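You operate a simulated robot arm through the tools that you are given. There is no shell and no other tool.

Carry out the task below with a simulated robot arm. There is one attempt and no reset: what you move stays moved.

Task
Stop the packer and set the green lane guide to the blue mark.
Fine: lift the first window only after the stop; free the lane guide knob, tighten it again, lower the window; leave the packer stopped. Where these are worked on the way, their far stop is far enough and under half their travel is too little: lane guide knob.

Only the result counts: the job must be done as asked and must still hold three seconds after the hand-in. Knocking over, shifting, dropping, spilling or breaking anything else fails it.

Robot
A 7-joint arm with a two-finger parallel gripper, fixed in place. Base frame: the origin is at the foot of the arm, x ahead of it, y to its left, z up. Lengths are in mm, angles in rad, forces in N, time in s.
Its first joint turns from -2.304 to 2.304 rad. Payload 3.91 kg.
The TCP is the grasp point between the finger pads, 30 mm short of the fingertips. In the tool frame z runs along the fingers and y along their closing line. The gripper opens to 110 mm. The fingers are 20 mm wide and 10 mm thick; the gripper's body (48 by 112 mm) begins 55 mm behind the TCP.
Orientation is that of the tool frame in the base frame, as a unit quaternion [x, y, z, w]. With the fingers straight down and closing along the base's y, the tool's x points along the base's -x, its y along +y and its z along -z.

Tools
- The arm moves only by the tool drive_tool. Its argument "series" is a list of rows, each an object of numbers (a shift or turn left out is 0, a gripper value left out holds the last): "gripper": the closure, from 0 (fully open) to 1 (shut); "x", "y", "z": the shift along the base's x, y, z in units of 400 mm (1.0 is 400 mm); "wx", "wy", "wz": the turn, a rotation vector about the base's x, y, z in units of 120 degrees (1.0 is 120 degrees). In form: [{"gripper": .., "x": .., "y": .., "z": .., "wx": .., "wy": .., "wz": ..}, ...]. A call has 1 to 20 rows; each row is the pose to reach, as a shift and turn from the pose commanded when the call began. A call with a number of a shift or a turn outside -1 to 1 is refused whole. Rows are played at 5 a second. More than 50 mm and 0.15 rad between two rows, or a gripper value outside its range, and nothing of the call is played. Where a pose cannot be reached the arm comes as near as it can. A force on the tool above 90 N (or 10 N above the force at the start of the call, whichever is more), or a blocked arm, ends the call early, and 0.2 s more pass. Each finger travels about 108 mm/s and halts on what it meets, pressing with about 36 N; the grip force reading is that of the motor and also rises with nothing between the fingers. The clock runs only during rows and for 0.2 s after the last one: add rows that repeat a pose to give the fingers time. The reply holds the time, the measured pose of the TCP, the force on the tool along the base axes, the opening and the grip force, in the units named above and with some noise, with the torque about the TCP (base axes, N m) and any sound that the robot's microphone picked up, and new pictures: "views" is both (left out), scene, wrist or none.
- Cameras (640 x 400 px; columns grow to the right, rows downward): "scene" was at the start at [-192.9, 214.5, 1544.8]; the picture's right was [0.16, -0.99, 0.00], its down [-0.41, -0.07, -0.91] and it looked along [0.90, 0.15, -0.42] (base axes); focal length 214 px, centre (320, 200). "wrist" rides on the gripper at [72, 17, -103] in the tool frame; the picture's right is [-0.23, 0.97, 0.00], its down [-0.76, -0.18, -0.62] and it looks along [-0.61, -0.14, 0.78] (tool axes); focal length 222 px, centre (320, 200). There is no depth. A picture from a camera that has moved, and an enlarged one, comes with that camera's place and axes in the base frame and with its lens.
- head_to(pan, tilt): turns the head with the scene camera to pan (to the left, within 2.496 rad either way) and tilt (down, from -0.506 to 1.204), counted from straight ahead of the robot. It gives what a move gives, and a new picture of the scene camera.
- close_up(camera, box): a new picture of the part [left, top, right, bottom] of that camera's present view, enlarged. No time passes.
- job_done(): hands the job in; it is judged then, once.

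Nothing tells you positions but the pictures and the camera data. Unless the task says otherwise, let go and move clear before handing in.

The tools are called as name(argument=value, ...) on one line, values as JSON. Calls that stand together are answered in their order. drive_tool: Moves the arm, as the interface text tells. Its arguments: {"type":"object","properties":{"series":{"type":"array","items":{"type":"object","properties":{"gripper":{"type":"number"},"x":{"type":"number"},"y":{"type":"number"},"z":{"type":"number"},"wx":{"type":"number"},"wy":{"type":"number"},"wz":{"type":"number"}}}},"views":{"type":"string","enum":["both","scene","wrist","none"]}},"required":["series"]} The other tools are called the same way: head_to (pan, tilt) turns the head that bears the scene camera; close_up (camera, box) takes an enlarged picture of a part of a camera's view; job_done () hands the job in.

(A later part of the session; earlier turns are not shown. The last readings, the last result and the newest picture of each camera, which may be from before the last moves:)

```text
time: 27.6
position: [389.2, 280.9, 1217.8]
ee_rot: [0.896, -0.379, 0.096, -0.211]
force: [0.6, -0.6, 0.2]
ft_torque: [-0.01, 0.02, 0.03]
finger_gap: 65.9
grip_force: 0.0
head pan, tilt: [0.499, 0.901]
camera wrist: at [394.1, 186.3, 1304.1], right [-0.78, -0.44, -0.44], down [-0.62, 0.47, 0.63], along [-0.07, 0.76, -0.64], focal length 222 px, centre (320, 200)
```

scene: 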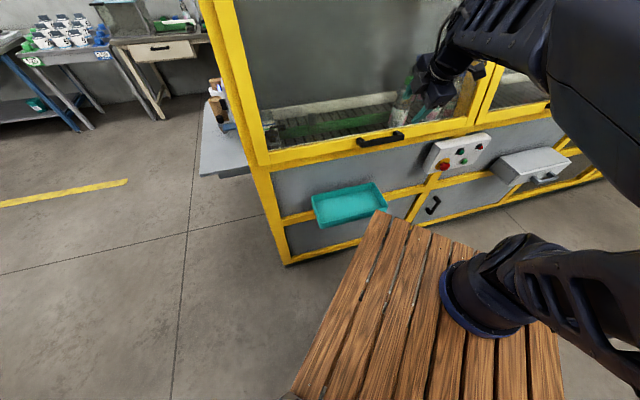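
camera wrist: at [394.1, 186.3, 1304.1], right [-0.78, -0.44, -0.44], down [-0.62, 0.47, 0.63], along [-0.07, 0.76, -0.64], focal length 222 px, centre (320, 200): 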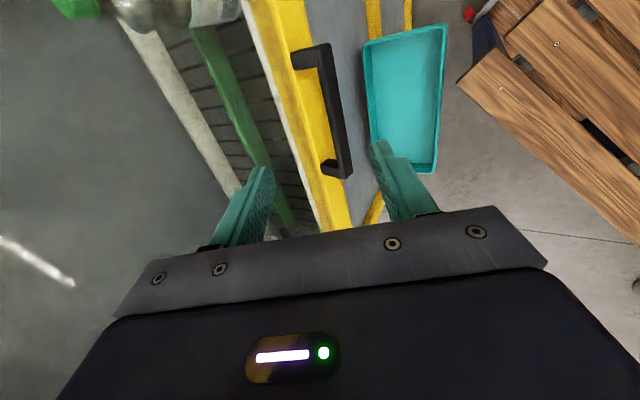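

The elbow is back on the right side. I let the arm settle and take the commanded baseline again.

drive_tool(series=[{"x": 0}, {"x": 0}, {"x": 0}])

head_to(pan=0.3, tilt=0.45)

```text
time: 28.4
position: [389.8, 281.0, 1218.1]
ee_rot: [0.896, -0.38, 0.095, -0.21]
force: [-0.4, -0.6, 0.0]
ft_torque: [0.01, 0.01, 0.0]
finger_gap: 65.9
grip_force: 0.1
head pan, tilt: [0.499, 0.901]
camera wrist: at [394.0, 186.1, 1304.0], right [-0.78, -0.44, -0.44], down [-0.62, 0.47, 0.63], along [-0.07, 0.76, -0.64], focal length 222 px, centre (320, 200)
```

scene: 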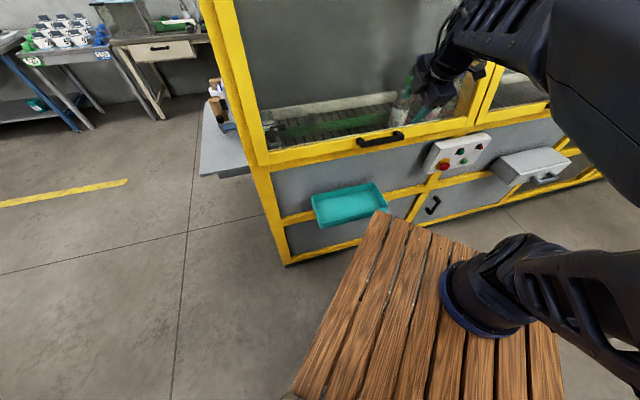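
wrist: 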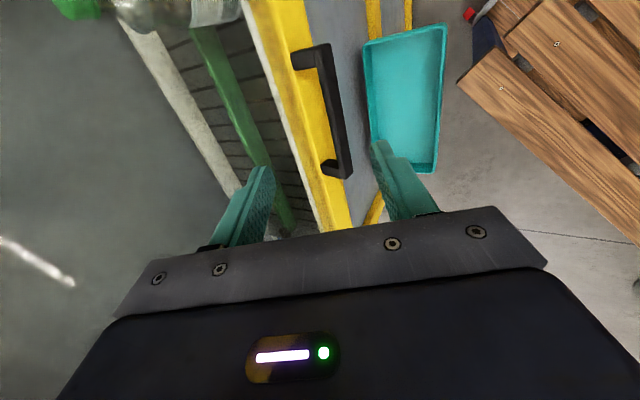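

```text
time: 29.4
position: [389.3, 281.2, 1217.4]
ee_rot: [0.896, -0.38, 0.094, -0.211]
force: [0.4, 0.3, -0.5]
ft_torque: [0.01, -0.03, -0.02]
finger_gap: 65.9
grip_force: 0.0
head pan, tilt: [0.3, 0.45]
```

scene: 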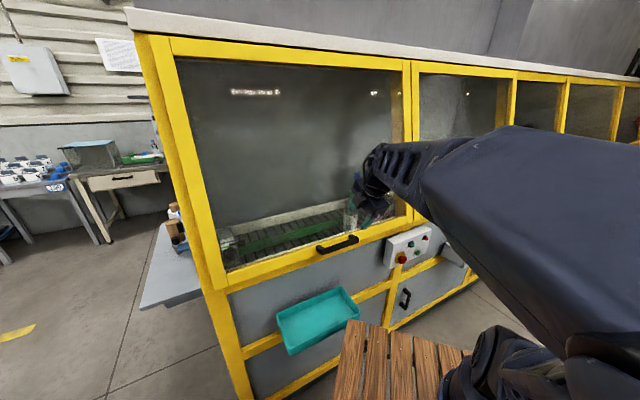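

The arm is stable here. I move to a standoff 100 mm short of the bar along the tool axis and check the alignment.

drive_tool(series=[{"x": -0.015, "y": 0.03, "z": -0.04}, {"x": -0.03, "y": 0.06, "z": -0.08}, {"x": -0.045, "y": 0.09, "z": -0.12}, {"x": -0.059, "y": 0.125, "z": -0.158}, {"x": -0.059, "y": 0.125, "z": -0.158}, {"x": -0.059, "y": 0.125, "z": -0.158}])

```text
time: 30.8
position: [366.8, 330.0, 1154.5]
ee_rot: [0.896, -0.38, 0.095, -0.21]
force: [0.3, 0.0, 0.1]
ft_torque: [0.04, -0.02, -0.02]
finger_gap: 66.1
grip_force: 0.1
head pan, tilt: [0.3, 0.45]
camera wrist: at [370.4, 236.0, 1240.0], right [-0.78, -0.44, -0.44], down [-0.62, 0.47, 0.63], along [-0.07, 0.76, -0.64], focal length 222 px, centre (320, 200)
```

scene: 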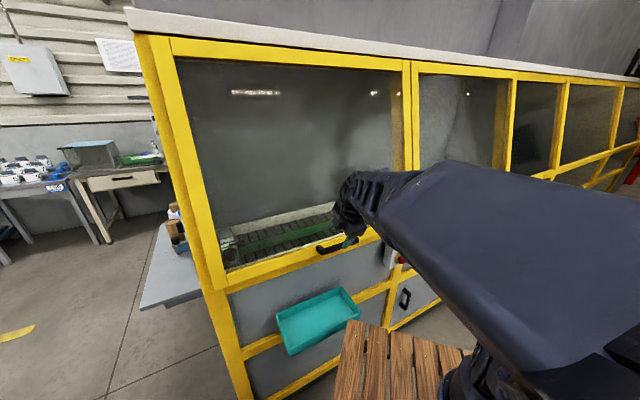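
wrist: 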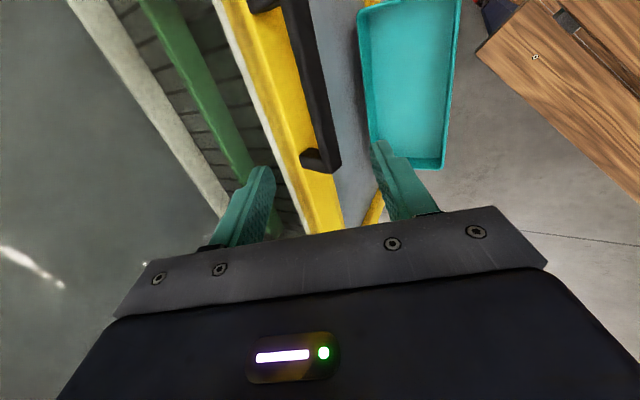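

The move tracked precisely. I enlarge the wrist view to check the bar against the fingers.

close_up(camera="wrist", box=[220, 0, 420, 230])

close_up(camera="scene", box=[300, 215, 400, 275])

```text
1.74 times, centred on (320, 115) of wrist
camera zoom: at [370.4, 236.0, 1240.0], right [-0.78, -0.44, -0.44], down [-0.62, 0.47, 0.63], along [-0.07, 0.76, -0.64], focal length 386 px, centre (320, 348)
```

zoom: 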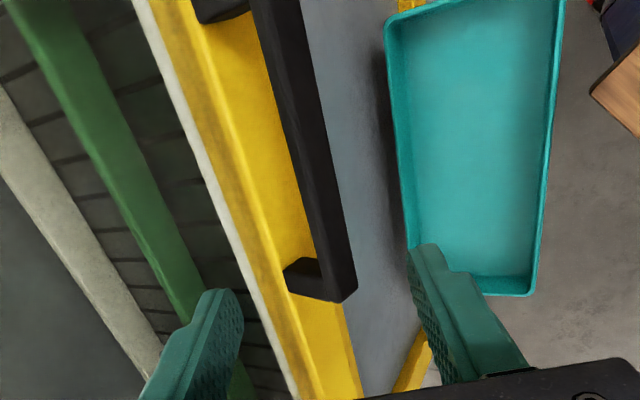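

```text
6.40 times, centred on (350, 245) of scene
camera zoom: at [-196.1, 226.8, 1543.0], right [0.3, -0.96, 0.0], down [-0.42, -0.13, -0.9], along [0.86, 0.27, -0.44], focal length 1373 px, centre (128, -88)
```

zoom: 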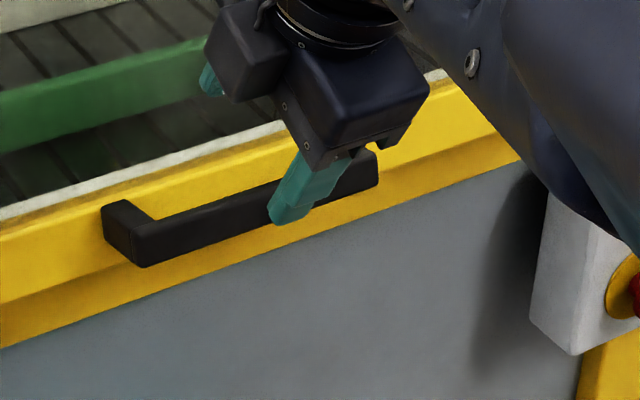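

Bar: front at n≈529, back ≈538, panel ≈563 (distance along the face normal), z 1052–1076. My finger line is about 5 mm too deep, so I correct that, narrow the gap to 27 mm and slide the fingers over the bar.

drive_tool(series=[{"x": -0.01, "y": -0.0065, "z": -0.0025, "gripper": 0.755}, {"x": -0.01, "y": -0.0065, "z": -0.0025}, {"x": 0.0, "y": 0.0025, "z": -0.03}, {"x": 0.01, "y": 0.0117, "z": -0.055}, {"x": 0.02, "y": 0.021, "z": -0.082}, {"x": 0.028, "y": 0.0285, "z": -0.106}, {"x": 0.0345, "y": 0.0343, "z": -0.1234}, {"x": 0.0345, "y": 0.0343, "z": -0.1234}])

close_up(camera="wrist", box=[220, 0, 420, 230])

close_up(camera="scene", box=[300, 215, 400, 275])

```text
time: 32.5
position: [380.7, 343.3, 1104.5]
ee_rot: [0.896, -0.38, 0.095, -0.21]
force: [0.1, -0.2, 0.3]
ft_torque: [0.01, 0.0, 0.02]
finger_gap: 27.0
grip_force: 0.2
head pan, tilt: [0.3, 0.45]
camera wrist: at [384.4, 249.8, 1190.7], right [-0.78, -0.44, -0.44], down [-0.62, 0.47, 0.63], along [-0.07, 0.76, -0.64], focal length 222 px, centre (320, 200)
```

scene: 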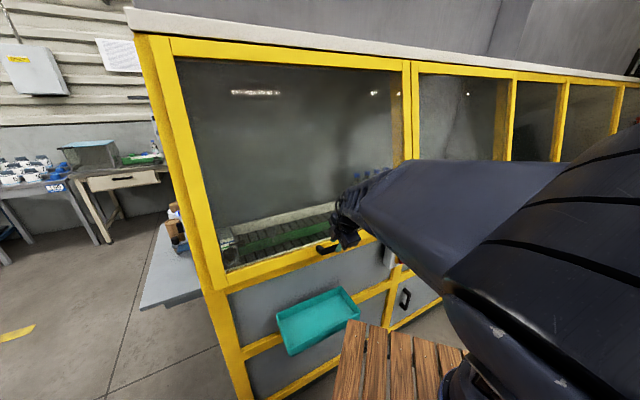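
wrist: 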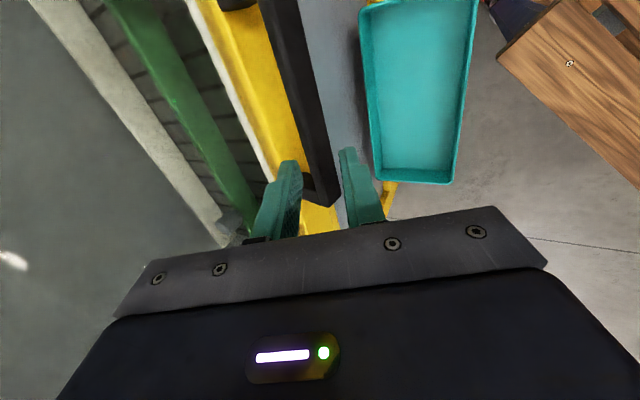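

```text
1.74 times, centred on (320, 115) of wrist
camera zoom: at [384.4, 249.8, 1190.7], right [-0.78, -0.44, -0.44], down [-0.62, 0.47, 0.63], along [-0.07, 0.76, -0.64], focal length 386 px, centre (320, 348)
```

zoom: 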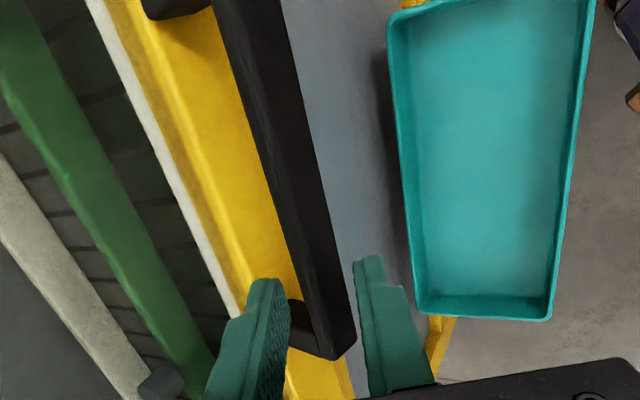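

```text
6.40 times, centred on (350, 245) of scene
camera zoom: at [-196.1, 226.8, 1543.1], right [0.3, -0.96, 0.0], down [-0.42, -0.13, -0.9], along [0.86, 0.27, -0.44], focal length 1373 px, centre (128, -88)
```

zoom: 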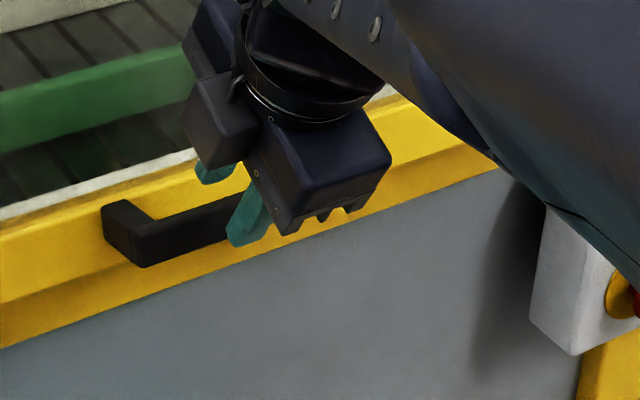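

The fingers straddle the bar correctly but are still 25 mm short. I advance the rest along the tool axis.

drive_tool(series=[{"x": 0.007, "y": 0.0064, "z": -0.019}, {"x": 0.014, "y": 0.0128, "z": -0.038}, {"x": 0.0208, "y": 0.0192, "z": -0.0565}, {"x": 0.0208, "y": 0.0192, "z": -0.0565}])

close_up(camera="wrist", box=[220, 0, 420, 230])

close_up(camera="scene", box=[300, 215, 400, 275])

```text
time: 33.5
position: [389.2, 352.3, 1082.4]
ee_rot: [0.896, -0.38, 0.095, -0.21]
force: [-0.3, 0.2, 0.3]
ft_torque: [0.0, 0.0, 0.01]
finger_gap: 27.1
grip_force: 0.0
head pan, tilt: [0.3, 0.45]
camera wrist: at [392.9, 257.7, 1168.7], right [-0.78, -0.44, -0.44], down [-0.62, 0.47, 0.63], along [-0.07, 0.76, -0.64], focal length 222 px, centre (320, 200)
```

scene: 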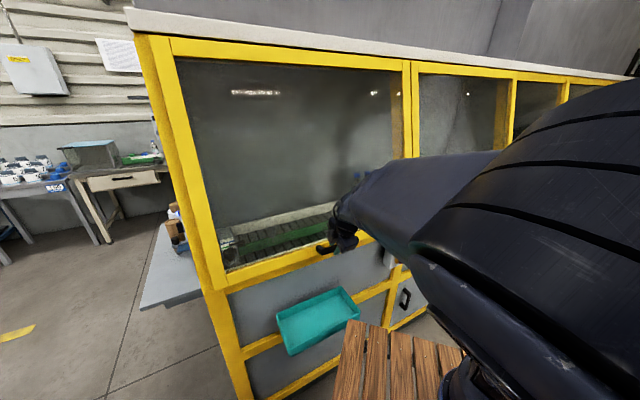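
wrist: 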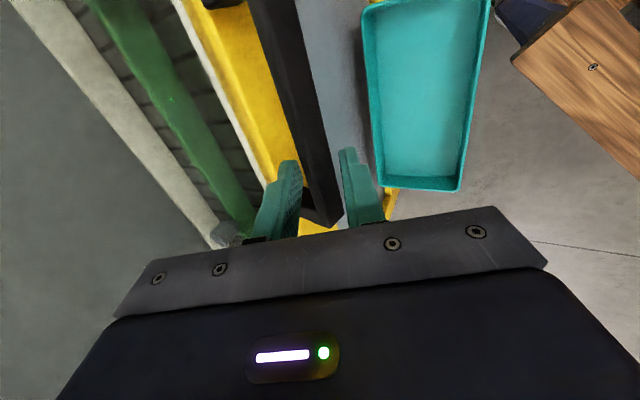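

```text
1.74 times, centred on (320, 115) of wrist
camera zoom: at [392.9, 257.7, 1168.7], right [-0.78, -0.44, -0.44], down [-0.62, 0.47, 0.63], along [-0.07, 0.76, -0.64], focal length 386 px, centre (320, 348)
```

zoom: 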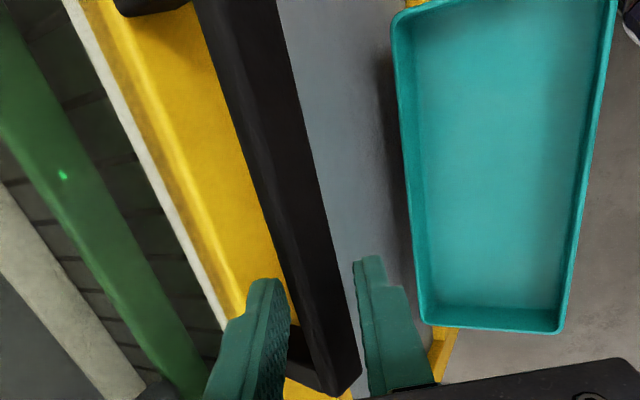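

```text
6.40 times, centred on (350, 245) of scene
camera zoom: at [-196.1, 226.9, 1543.0], right [0.3, -0.96, 0.0], down [-0.42, -0.13, -0.9], along [0.86, 0.27, -0.44], focal length 1373 px, centre (128, -88)
```

zoom: 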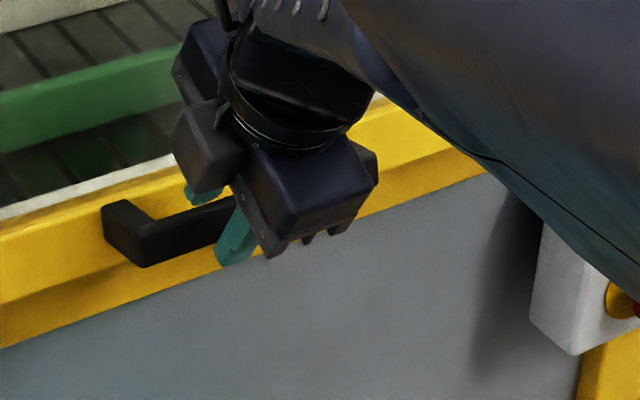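

The fingers straddle the bar without contact. I close the gripper on it.

drive_tool(series=[{"gripper": 1}, {"gripper": 1}, {"gripper": 1}])

close_up(camera="wrist", box=[220, 0, 420, 230])

```text
time: 34.4
position: [388.6, 353.0, 1082.9]
ee_rot: [0.896, -0.38, 0.096, -0.211]
force: [19.1, 15.5, 15.2]
ft_torque: [-0.3, -0.45, 0.95]
finger_gap: 21.7
grip_force: 45.5
head pan, tilt: [0.3, 0.45]
camera wrist: at [393.6, 258.4, 1169.3], right [-0.78, -0.44, -0.44], down [-0.62, 0.47, 0.63], along [-0.07, 0.76, -0.64], focal length 222 px, centre (320, 200)
```

scene: 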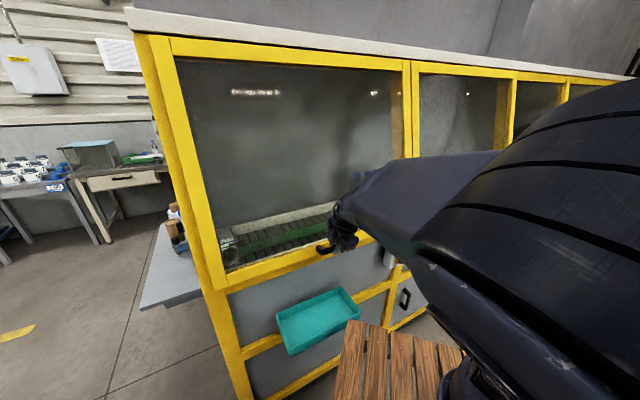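
wrist: 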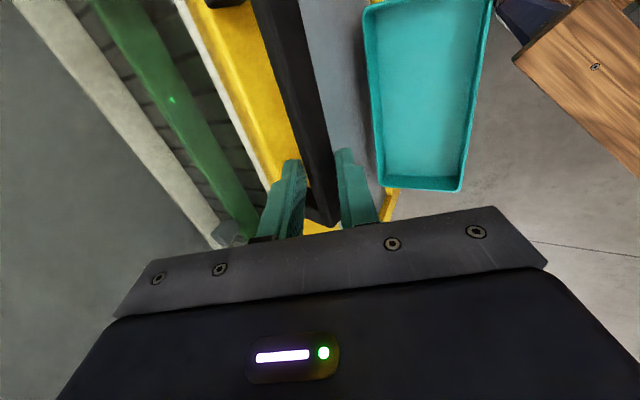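

```text
1.74 times, centred on (320, 115) of wrist
camera zoom: at [393.6, 258.4, 1169.3], right [-0.78, -0.44, -0.44], down [-0.62, 0.47, 0.63], along [-0.07, 0.76, -0.64], focal length 386 px, centre (320, 348)
```

zoom: 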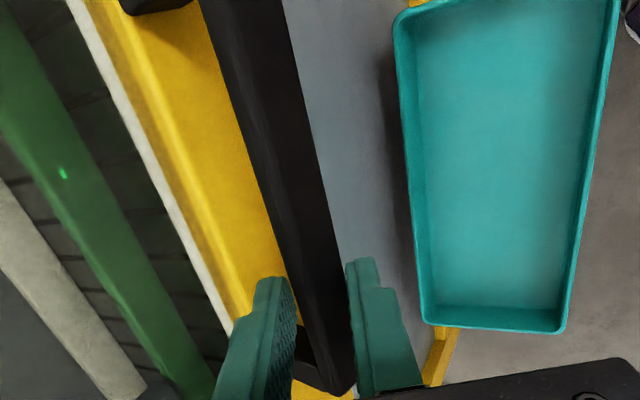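

The gripper holds the bar at a 21.7 mm gap. I try lifting straight up by 40 mm and watch force and motion.

drive_tool(series=[{"z": 0.015}, {"z": 0.03}, {"z": 0.05}, {"z": 0.075}, {"z": 0.1}, {"z": 0.1}])

close_up(camera="wrist", box=[220, 0, 420, 230])

close_up(camera="scene", box=[130, 0, 430, 300])

```text
time: 35.8
position: [387.8, 352.8, 1122.4]
ee_rot: [0.896, -0.379, 0.094, -0.211]
force: [0.3, -0.1, 0.4]
ft_torque: [0.01, 0.0, 0.01]
finger_gap: 0.1
grip_force: 37.4
head pan, tilt: [0.3, 0.45]
camera wrist: at [392.9, 257.6, 1208.8], right [-0.78, -0.44, -0.44], down [-0.62, 0.47, 0.63], along [-0.07, 0.76, -0.64], focal length 222 px, centre (320, 200)
```

scene: 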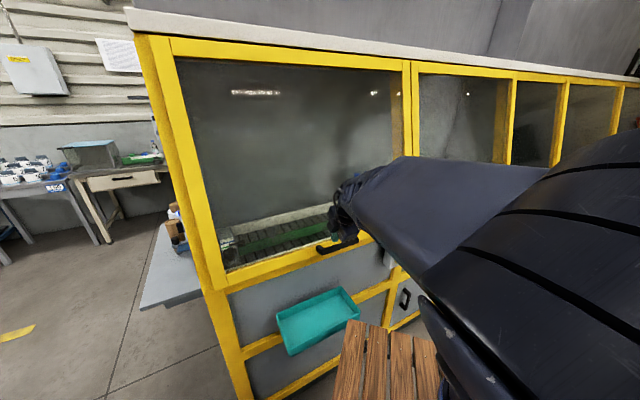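
wrist: 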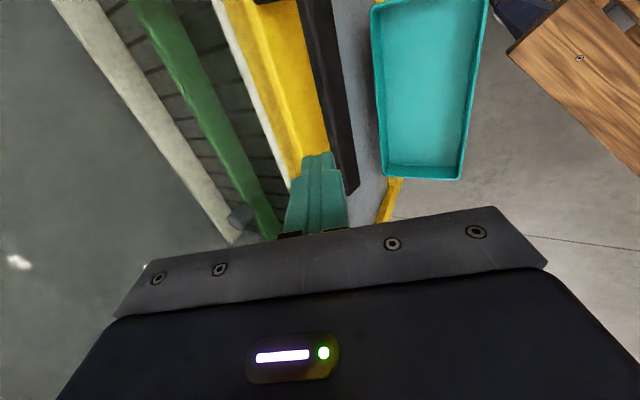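

```text
1.74 times, centred on (320, 115) of wrist
camera zoom: at [392.9, 257.6, 1208.8], right [-0.78, -0.44, -0.44], down [-0.62, 0.47, 0.63], along [-0.07, 0.76, -0.64], focal length 386 px, centre (320, 348)
```

zoom: 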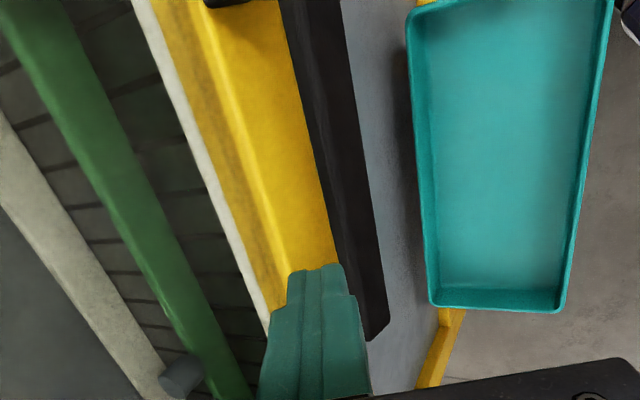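

```text
1.33 times, centred on (280, 150) of scene
camera zoom: at [-196.1, 226.8, 1543.1], right [0.3, -0.96, 0.0], down [-0.42, -0.13, -0.9], along [0.86, 0.27, -0.44], focal length 286 px, centre (373, 267)
```

zoom: 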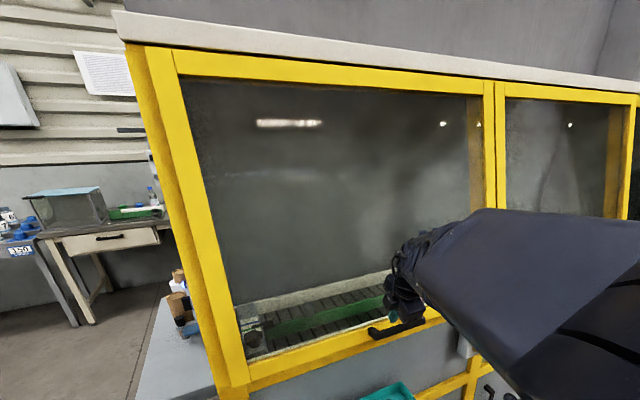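

The bar slipped out and the window did not rise, so it may swing outward on a top hinge rather than slide. I look closely at the window's top and side edges.

close_up(camera="scene", box=[125, 0, 225, 70])

close_up(camera="scene", box=[360, 30, 460, 100])

close_up(camera="scene", box=[180, 200, 280, 310])

head_to(pan=0.6, tilt=0.1)

```text
5.71 times, centred on (175, 35) of scene
camera zoom: at [-196.1, 226.8, 1543.1], right [0.3, -0.96, 0.0], down [-0.42, -0.13, -0.9], along [0.86, 0.27, -0.44], focal length 1226 px, centre (1149, 1143)
```

zoom: 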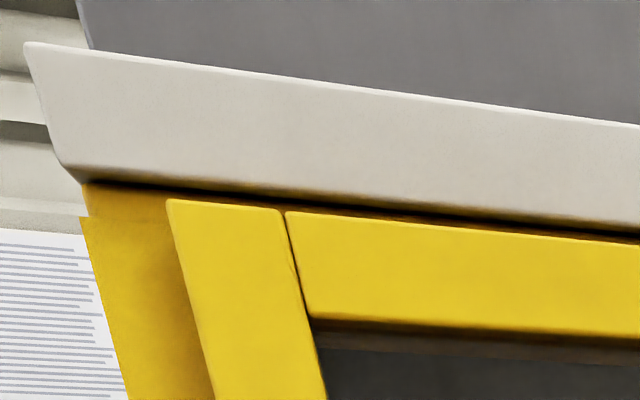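

```text
5.71 times, centred on (410, 65) of scene
camera zoom: at [-196.1, 226.8, 1543.1], right [0.3, -0.96, 0.0], down [-0.42, -0.13, -0.9], along [0.86, 0.27, -0.44], focal length 1226 px, centre (-194, 971)
```

zoom: 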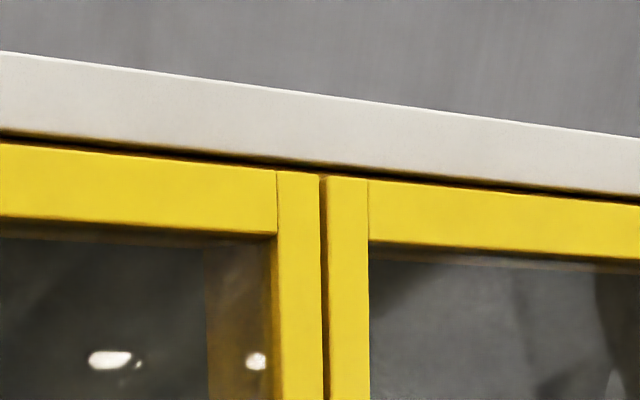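

```text
3.64 times, centred on (230, 255) of scene
camera zoom: at [-196.1, 226.8, 1543.1], right [0.3, -0.96, 0.0], down [-0.42, -0.13, -0.9], along [0.86, 0.27, -0.44], focal length 780 px, centre (647, 0)
```

zoom: 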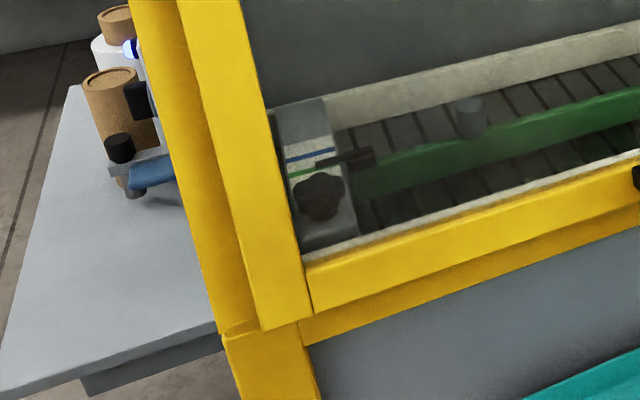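

```text
time: 36.6
position: [390.0, 352.7, 1122.8]
ee_rot: [0.895, -0.38, 0.096, -0.211]
force: [0.3, 0.3, -0.2]
ft_torque: [0.01, -0.01, 0.0]
finger_gap: 0.0
grip_force: 37.8
head pan, tilt: [0.6, 0.099]
```

scene: 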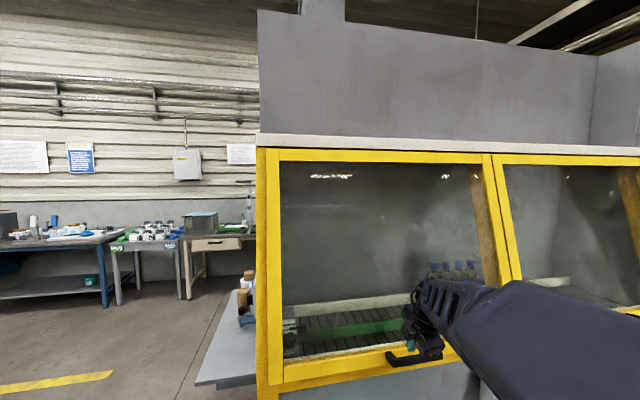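

The handle is exactly where it was, and the frame looks like a top-hinged guard. I regrip the bar slightly deeper and will test by pulling it outward.

drive_tool(series=[{"x": -0.035, "y": -0.0315, "z": -0.0125, "gripper": 0.755}, {"x": -0.035, "y": -0.0315, "z": -0.0125}, {"x": -0.023, "y": -0.0205, "z": -0.0445}, {"x": -0.011, "y": -0.0095, "z": -0.0765}, {"x": 0.0005, "y": 0.0012, "z": -0.108}, {"x": 0.0005, "y": 0.0012, "z": -0.108}, {"x": 0.0005, "y": 0.0012, "z": -0.108, "gripper": 1}, {"x": 0.0005, "y": 0.0012, "z": -0.108, "gripper": 1}, {"x": 0.0005, "y": 0.0012, "z": -0.108, "gripper": 1}])

head_to(pan=0.3, tilt=0.35)

```text
time: 38.6
position: [390.5, 353.6, 1079.5]
ee_rot: [0.895, -0.38, 0.097, -0.212]
force: [35.9, 27.7, 20.8]
ft_torque: [-0.1, -1.26, 0.66]
finger_gap: 22.5
grip_force: 44.8
head pan, tilt: [0.6, 0.099]
camera wrist: at [393.9, 259.2, 1166.2], right [-0.78, -0.44, -0.44], down [-0.62, 0.47, 0.63], along [-0.07, 0.77, -0.64], focal length 222 px, centre (320, 200)
```

scene: 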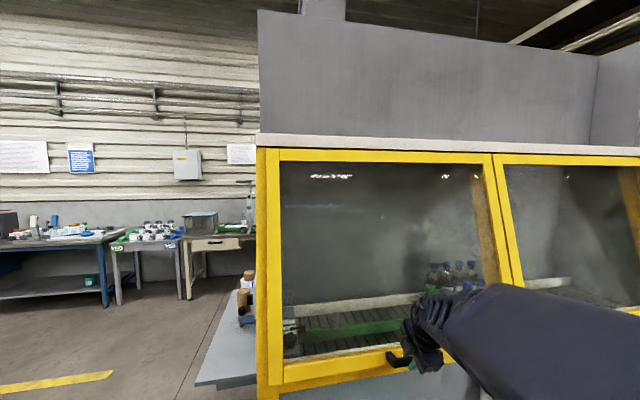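
wrist: 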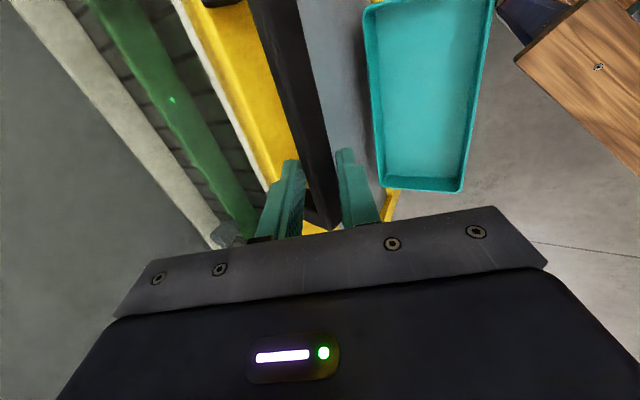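

```text
time: 39.4
position: [389.5, 355.2, 1080.5]
ee_rot: [0.896, -0.38, 0.095, -0.211]
force: [44.3, 25.5, 31.8]
ft_torque: [0.17, -1.18, 0.59]
finger_gap: 22.5
grip_force: 45.0
head pan, tilt: [0.3, 0.351]
```

scene: 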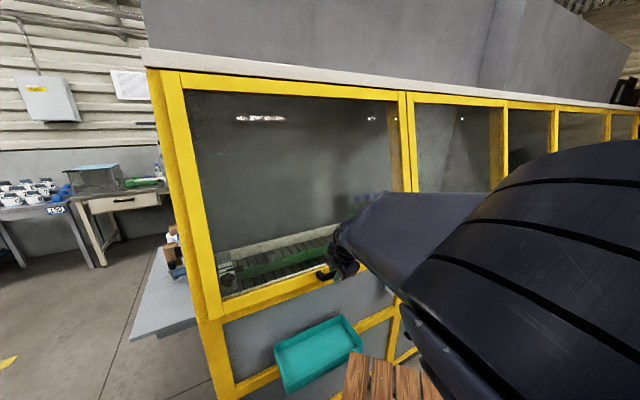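

Gripped again. I now pull outward along the face normal in small steps.

drive_tool(series=[{"x": -0.0091, "y": -0.0086, "z": 0.0005}, {"x": -0.0182, "y": -0.0171, "z": 0.001}, {"x": -0.0273, "y": -0.0257, "z": 0.002}, {"x": -0.0364, "y": -0.0343, "z": 0.003}, {"x": -0.0455, "y": -0.0429, "z": 0.004}, {"x": -0.0455, "y": -0.0429, "z": 0.004}])

close_up(camera="scene", box=[140, 50, 420, 340])

```text
time: 39.8
position: [389.4, 354.1, 1082.6]
ee_rot: [0.895, -0.379, 0.098, -0.214]
force: [30.3, 23.2, -5.8]
ft_torque: [-0.69, -1.23, 0.41]
finger_gap: 22.8
grip_force: 45.0
head pan, tilt: [0.3, 0.351]
stopped in row 1: the force on the tool passed its limit at 98 N (the readings are from after the stop); the commanded pose is now the measured one
camera wrist: at [393.3, 259.2, 1168.3], right [-0.78, -0.44, -0.45], down [-0.63, 0.47, 0.63], along [-0.07, 0.77, -0.64], focal length 222 px, centre (320, 200)
```

scene: 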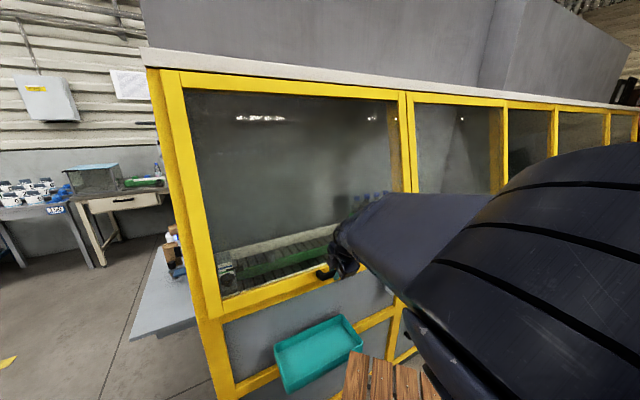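
wrist: 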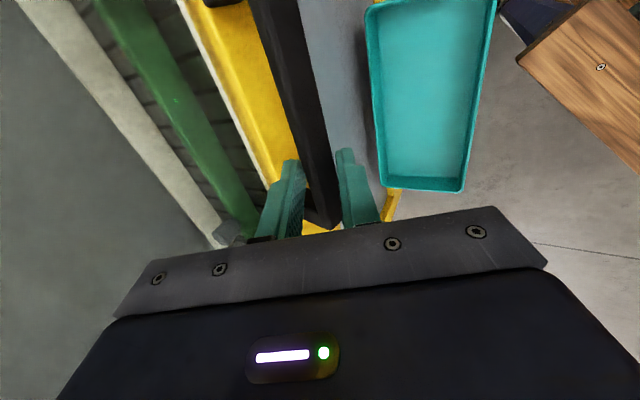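

```text
1.38 times, centred on (280, 195) of scene
camera zoom: at [-193.8, 228.2, 1552.3], right [0.3, -0.96, 0.0], down [-0.33, -0.1, -0.94], along [0.9, 0.28, -0.34], focal length 296 px, centre (375, 207)
```

zoom: 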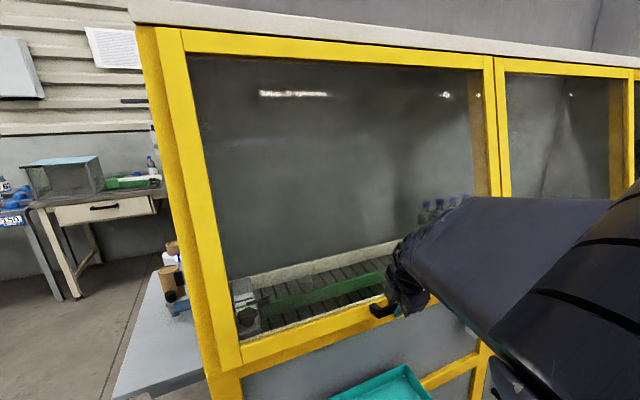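

Pulling outward meets a hard stop, so the window slides straight up, and my earlier grip was off-centre (only the inner finger was loaded). I shift the hand a few millimetres to balance both fingers on the bar.

drive_tool(series=[{"x": 0.003, "y": 0.0028, "z": 0.0}, {"x": 0.006, "y": 0.0056, "z": -0.001}, {"x": 0.006, "y": 0.0056, "z": -0.001}], views="wrist")

```text
time: 40.6
position: [390.2, 354.1, 1080.7]
ee_rot: [0.895, -0.379, 0.097, -0.212]
force: [-5.3, -11.5, 9.5]
ft_torque: [-0.86, -0.02, 0.76]
finger_gap: 22.5
grip_force: 45.0
head pan, tilt: [0.3, 0.351]
camera wrist: at [393.5, 259.1, 1166.7], right [-0.78, -0.44, -0.44], down [-0.62, 0.47, 0.63], along [-0.07, 0.77, -0.64], focal length 222 px, centre (320, 200)
```

wrist: 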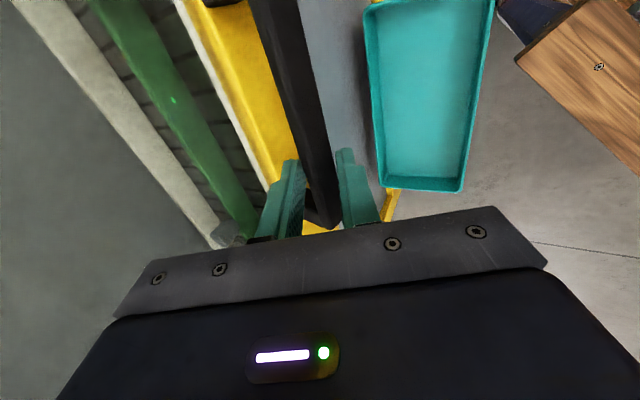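

The forces are balanced and the bar is held on both sides. I lift a little at a time to see the resistance.

drive_tool(series=[{"z": 0.008}, {"z": 0.016}, {"z": 0.024}], views="wrist")

```text
time: 41.4
position: [390.8, 354.7, 1090.9]
ee_rot: [0.895, -0.38, 0.097, -0.214]
force: [26.4, 11.6, -12.4]
ft_torque: [-0.03, 0.0, 0.88]
finger_gap: 22.6
grip_force: 45.3
head pan, tilt: [0.3, 0.351]
camera wrist: at [395.1, 260.8, 1176.8], right [-0.78, -0.44, -0.45], down [-0.62, 0.47, 0.63], along [-0.07, 0.77, -0.64], focal length 222 px, centre (320, 200)
```

wrist: 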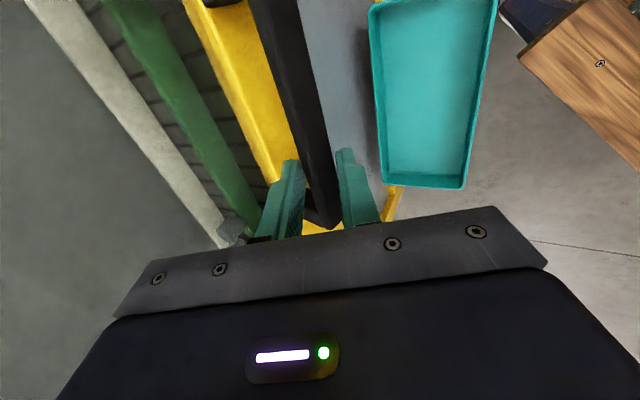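

The window is rising with the hand (the white strip is now hidden behind the rail). I continue lifting steadily.

drive_tool(series=[{"z": 0.015}, {"z": 0.03}, {"z": 0.045}, {"z": 0.06}, {"z": 0.075}, {"z": 0.09}, {"z": 0.105}, {"z": 0.12}, {"z": 0.135}, {"z": 0.15}])

```text
time: 43.6
position: [389.4, 353.9, 1150.9]
ee_rot: [0.895, -0.38, 0.098, -0.213]
force: [-0.9, -0.1, 0.8]
ft_torque: [-0.01, -0.02, 0.0]
finger_gap: 0.1
grip_force: 37.8
head pan, tilt: [0.3, 0.351]
camera wrist: at [393.8, 259.8, 1236.6], right [-0.78, -0.44, -0.45], down [-0.62, 0.47, 0.63], along [-0.07, 0.77, -0.64], focal length 222 px, centre (320, 200)
```

scene: 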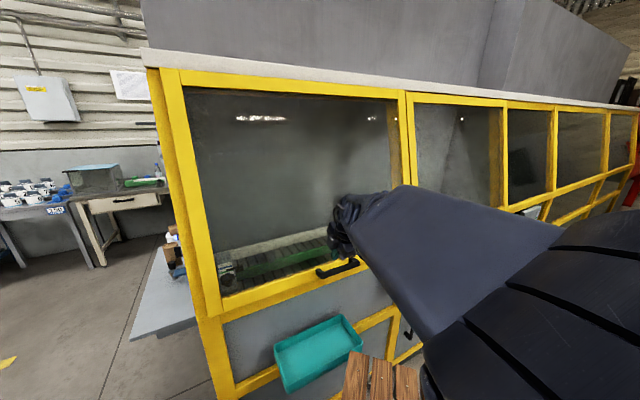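
wrist: 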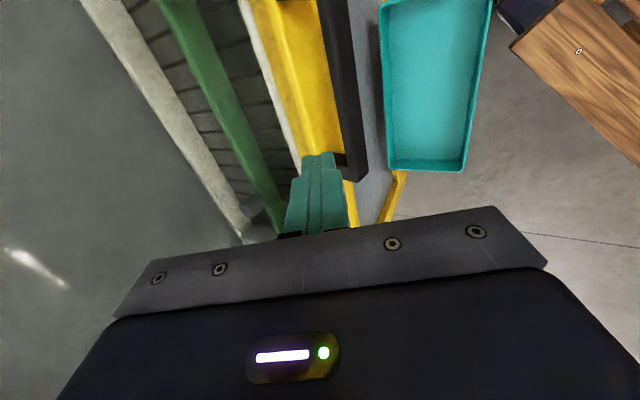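

The grip slipped again partway. I check where the handle is now.

close_up(camera="wrist", box=[220, 0, 420, 230])

close_up(camera="scene", box=[140, 50, 420, 340])

close_up(camera="scene", box=[300, 240, 380, 290])

```text
1.74 times, centred on (320, 115) of wrist
camera zoom: at [393.8, 259.8, 1236.6], right [-0.78, -0.44, -0.45], down [-0.62, 0.47, 0.63], along [-0.07, 0.77, -0.64], focal length 386 px, centre (320, 348)
```

zoom: 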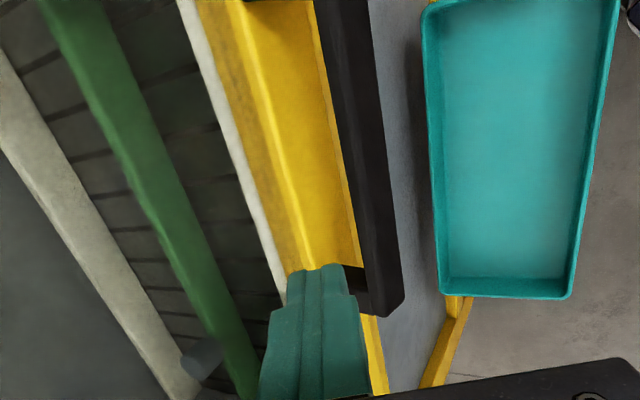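

```text
1.38 times, centred on (280, 195) of scene
camera zoom: at [-194.9, 227.2, 1552.3], right [0.3, -0.96, 0.0], down [-0.33, -0.1, -0.94], along [0.9, 0.28, -0.34], focal length 296 px, centre (375, 207)
```

zoom: 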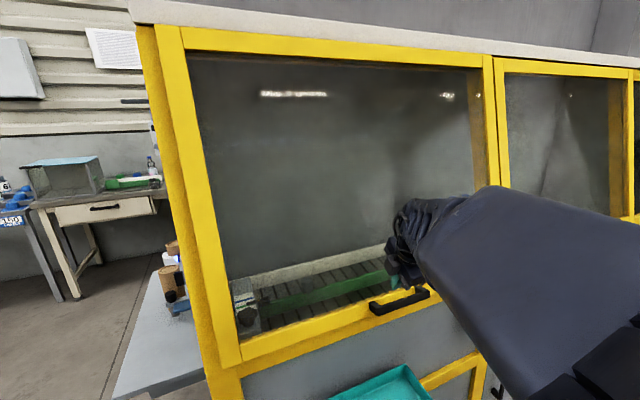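

```text
8.00 times, centred on (340, 265) of scene
camera zoom: at [-194.9, 227.2, 1552.3], right [0.3, -0.96, 0.0], down [-0.33, -0.1, -0.94], along [0.9, 0.28, -0.34], focal length 1716 px, centre (160, -320)
```

zoom: 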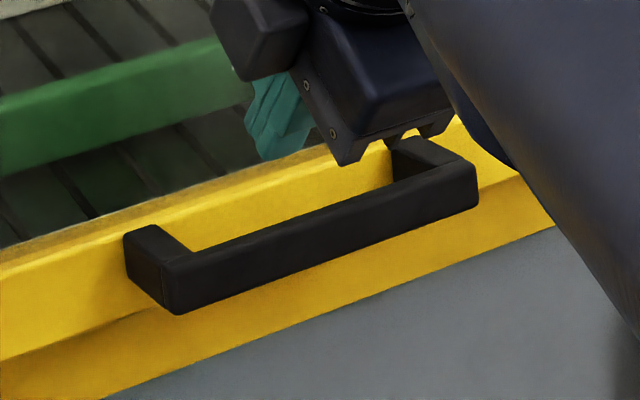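

The window stayed up by about 10 mm, so it holds where it is left; the grip slips only when I lift fast. I regrip the bar and lift more slowly.

drive_tool(series=[{"x": -0.035, "y": -0.034, "z": 0.0, "gripper": 0.76}, {"x": -0.035, "y": -0.034, "z": -0.05}, {"x": -0.022, "y": -0.0225, "z": -0.083}, {"x": -0.01, "y": -0.011, "z": -0.116}, {"x": 0.002, "y": 0.0008, "z": -0.15}, {"x": 0.002, "y": 0.0008, "z": -0.15}, {"x": 0.002, "y": 0.0008, "z": -0.15, "gripper": 1}, {"x": 0.002, "y": 0.0008, "z": -0.15, "gripper": 1}, {"x": 0.002, "y": 0.0008, "z": -0.15, "gripper": 1}], views="wrist")

drive_tool(series=[{"z": 0.006}, {"z": 0.013}, {"z": 0.02}, {"z": 0.027}, {"z": 0.034}], views="wrist")

```text
time: 45.6
position: [389.3, 355.8, 1090.4]
ee_rot: [0.895, -0.379, 0.096, -0.213]
force: [-13.5, -13.6, -2.5]
ft_torque: [-1.07, 0.65, 1.08]
finger_gap: 22.0
grip_force: 45.3
head pan, tilt: [0.3, 0.351]
camera wrist: at [394.1, 260.3, 1176.9], right [-0.78, -0.44, -0.45], down [-0.62, 0.47, 0.63], along [-0.07, 0.77, -0.64], focal length 222 px, centre (320, 200)
```

wrist: 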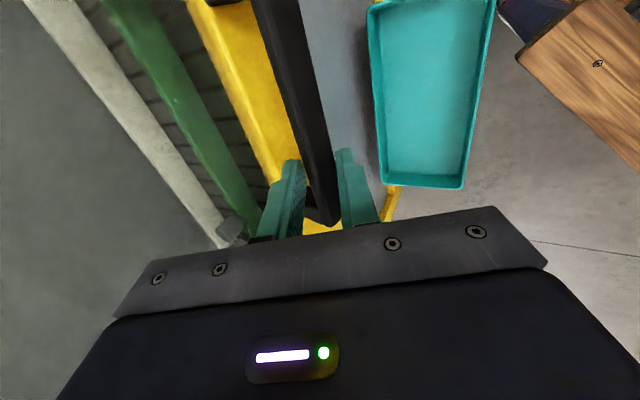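

```text
time: 46.8
position: [390.8, 356.1, 1104.8]
ee_rot: [0.895, -0.38, 0.097, -0.213]
force: [4.5, 6.9, -2.5]
ft_torque: [-0.15, -0.03, 1.01]
finger_gap: 15.1
grip_force: 45.5
head pan, tilt: [0.3, 0.351]
camera wrist: at [394.6, 260.7, 1190.9], right [-0.78, -0.44, -0.45], down [-0.62, 0.47, 0.63], along [-0.07, 0.77, -0.64], focal length 222 px, centre (320, 200)
```

wrist: 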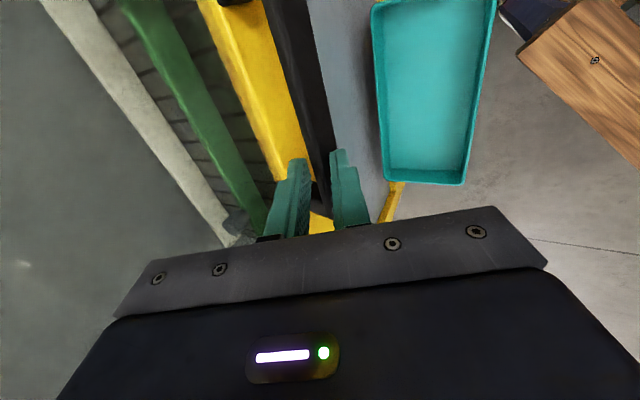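

Friction alone is not enough. Instead I'll push up on the window's protruding bottom edge (a ledge at about z 1037) near its right end with closed fingers pointing along +y, which is within reach. First I release and retreat.

drive_tool(series=[{"gripper": 0.7}, {"gripper": 0.7}, {"x": -0.025, "y": -0.023, "z": 0.067, "gripper": 0.7}, {"x": -0.05, "y": -0.046, "z": 0.134, "gripper": 0.7}, {"x": -0.05, "y": -0.066, "z": 0.18, "gripper": 1}], views="wrist")

drive_tool(series=[{"x": 0.02, "y": -0.07, "z": 0.02, "wx": 0.0515, "wy": 0.0366, "wz": -0.0091}, {"x": 0.05, "y": -0.14, "z": 0.02, "wx": 0.1029, "wy": 0.0733, "wz": -0.0182}, {"x": 0.08, "y": -0.21, "z": 0.02, "wx": 0.1544, "wy": 0.1099, "wz": -0.0273}, {"x": 0.12, "y": -0.28, "z": 0.0, "wx": 0.2058, "wy": 0.1465, "wz": -0.0364}, {"x": 0.16, "y": -0.35, "z": 0.0, "wx": 0.2573, "wy": 0.1832, "wz": -0.0455}, {"x": 0.2, "y": -0.42, "z": 0.0, "wx": 0.3088, "wy": 0.2198, "wz": -0.0546}, {"x": 0.24, "y": -0.49, "z": 0.0, "wx": 0.3602, "wy": 0.2564, "wz": -0.0637}, {"x": 0.29, "y": -0.55, "z": -0.02, "wx": 0.4117, "wy": 0.2931, "wz": -0.0728}, {"x": 0.33, "y": -0.61, "z": -0.03, "wx": 0.4631, "wy": 0.3297, "wz": -0.0819}, {"x": 0.37, "y": -0.65, "z": -0.04, "wx": 0.5146, "wy": 0.3663, "wz": -0.091}, {"x": 0.41, "y": -0.68, "z": -0.06, "wx": 0.566, "wy": 0.403, "wz": -0.1001}, {"x": 0.45, "y": -0.68, "z": -0.08, "wx": 0.6175, "wy": 0.4396, "wz": -0.1092}, {"x": 0.45, "y": -0.68, "z": -0.1, "wx": 0.6175, "wy": 0.4396, "wz": -0.1092}, {"x": 0.45, "y": -0.68, "z": -0.1, "wx": 0.6175, "wy": 0.4396, "wz": -0.1092}])

```text
time: 48.0
position: [369.3, 328.7, 1176.0]
ee_rot: [0.895, -0.379, 0.097, -0.213]
force: [0.4, -0.4, 0.3]
ft_torque: [0.05, -0.02, 0.0]
finger_gap: 0.1
grip_force: 36.0
head pan, tilt: [0.3, 0.351]
camera wrist: at [374.3, 234.1, 1262.9], right [-0.78, -0.44, -0.45], down [-0.62, 0.47, 0.63], along [-0.07, 0.77, -0.64], focal length 222 px, centre (320, 200)
```

wrist: 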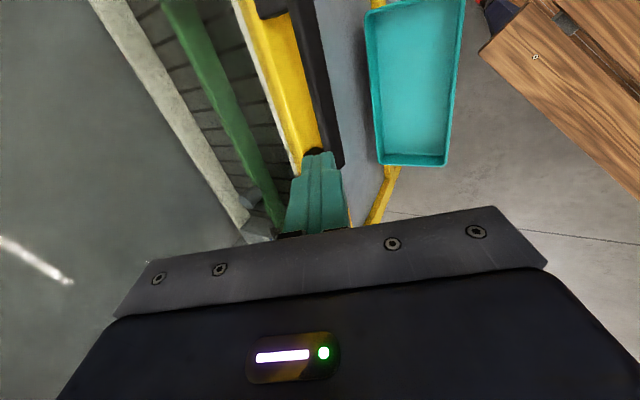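

```text
time: 51.0
position: [551.6, 57.3, 1136.5]
ee_rot: [-0.5, 0.5, 0.5, 0.501]
force: [0.4, 0.6, -0.6]
ft_torque: [0.02, 0.0, 0.0]
finger_gap: 0.0
grip_force: 35.9
head pan, tilt: [0.3, 0.351]
camera wrist: at [533.2, -46.8, 1064.4], right [-0.97, 0.0, 0.23], down [0.18, -0.62, 0.76], along [0.14, 0.78, 0.61], focal length 222 px, centre (320, 200)
```

scene: 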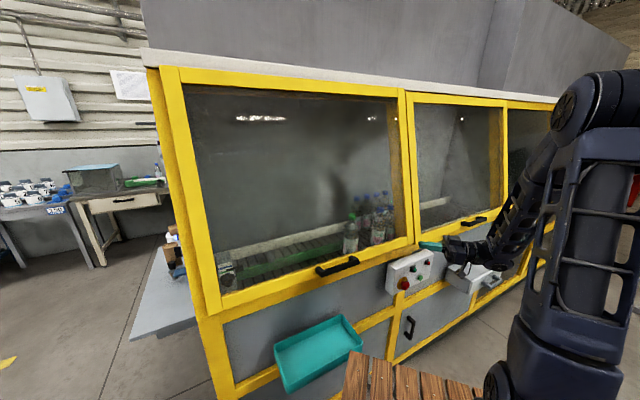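
wrist: 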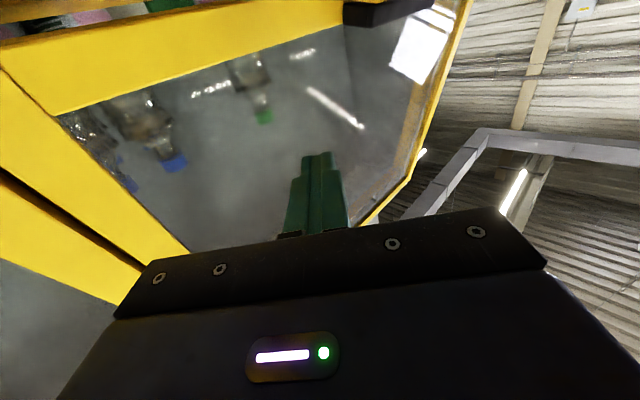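

The horizontal +y tool pose was reached exactly. I look at the window's bottom edge near the right end from both cameras.

close_up(camera="scene", box=[360, 225, 440, 285])

close_up(camera="wrist", box=[0, 0, 260, 160])

close_up(camera="scene", box=[300, 225, 380, 285])

```text
6.67 times, centred on (400, 255) of scene
camera zoom: at [-194.9, 227.2, 1552.3], right [0.3, -0.96, 0.0], down [-0.33, -0.1, -0.94], along [0.9, 0.28, -0.34], focal length 1430 px, centre (-213, -167)
```

zoom: 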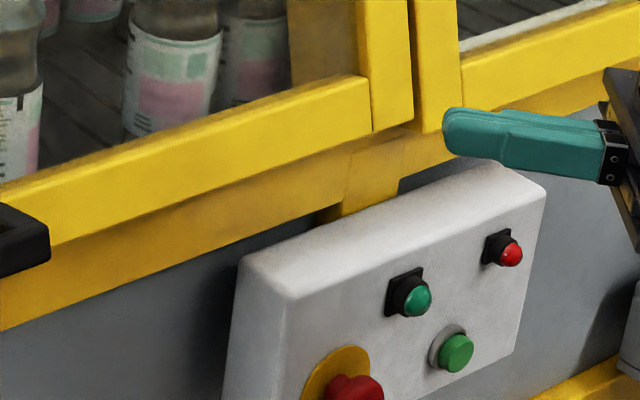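

```text
2.46 times, centred on (130, 80) of wrist
camera zoom: at [533.2, -46.8, 1064.4], right [-0.97, 0.0, 0.23], down [0.18, -0.62, 0.76], along [0.14, 0.78, 0.61], focal length 547 px, centre (788, 495)
```

zoom: 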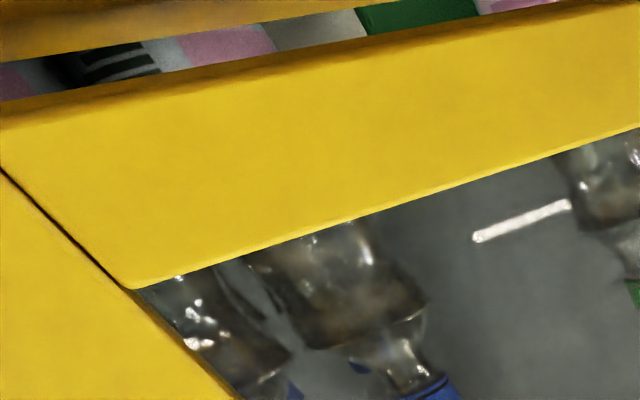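

```text
6.67 times, centred on (340, 255) of scene
camera zoom: at [-194.9, 227.2, 1552.3], right [0.3, -0.96, 0.0], down [-0.33, -0.1, -0.94], along [0.9, 0.28, -0.34], focal length 1430 px, centre (187, -167)
```

zoom: 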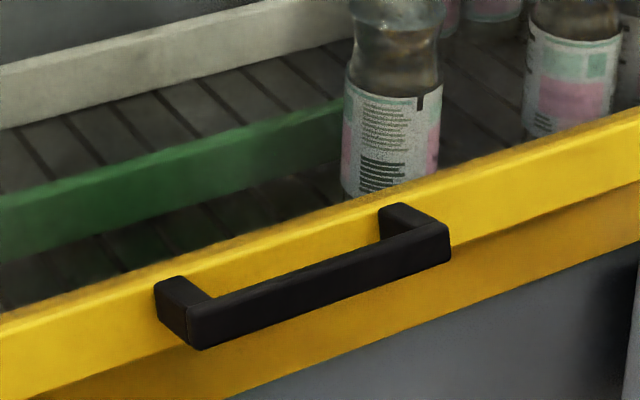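

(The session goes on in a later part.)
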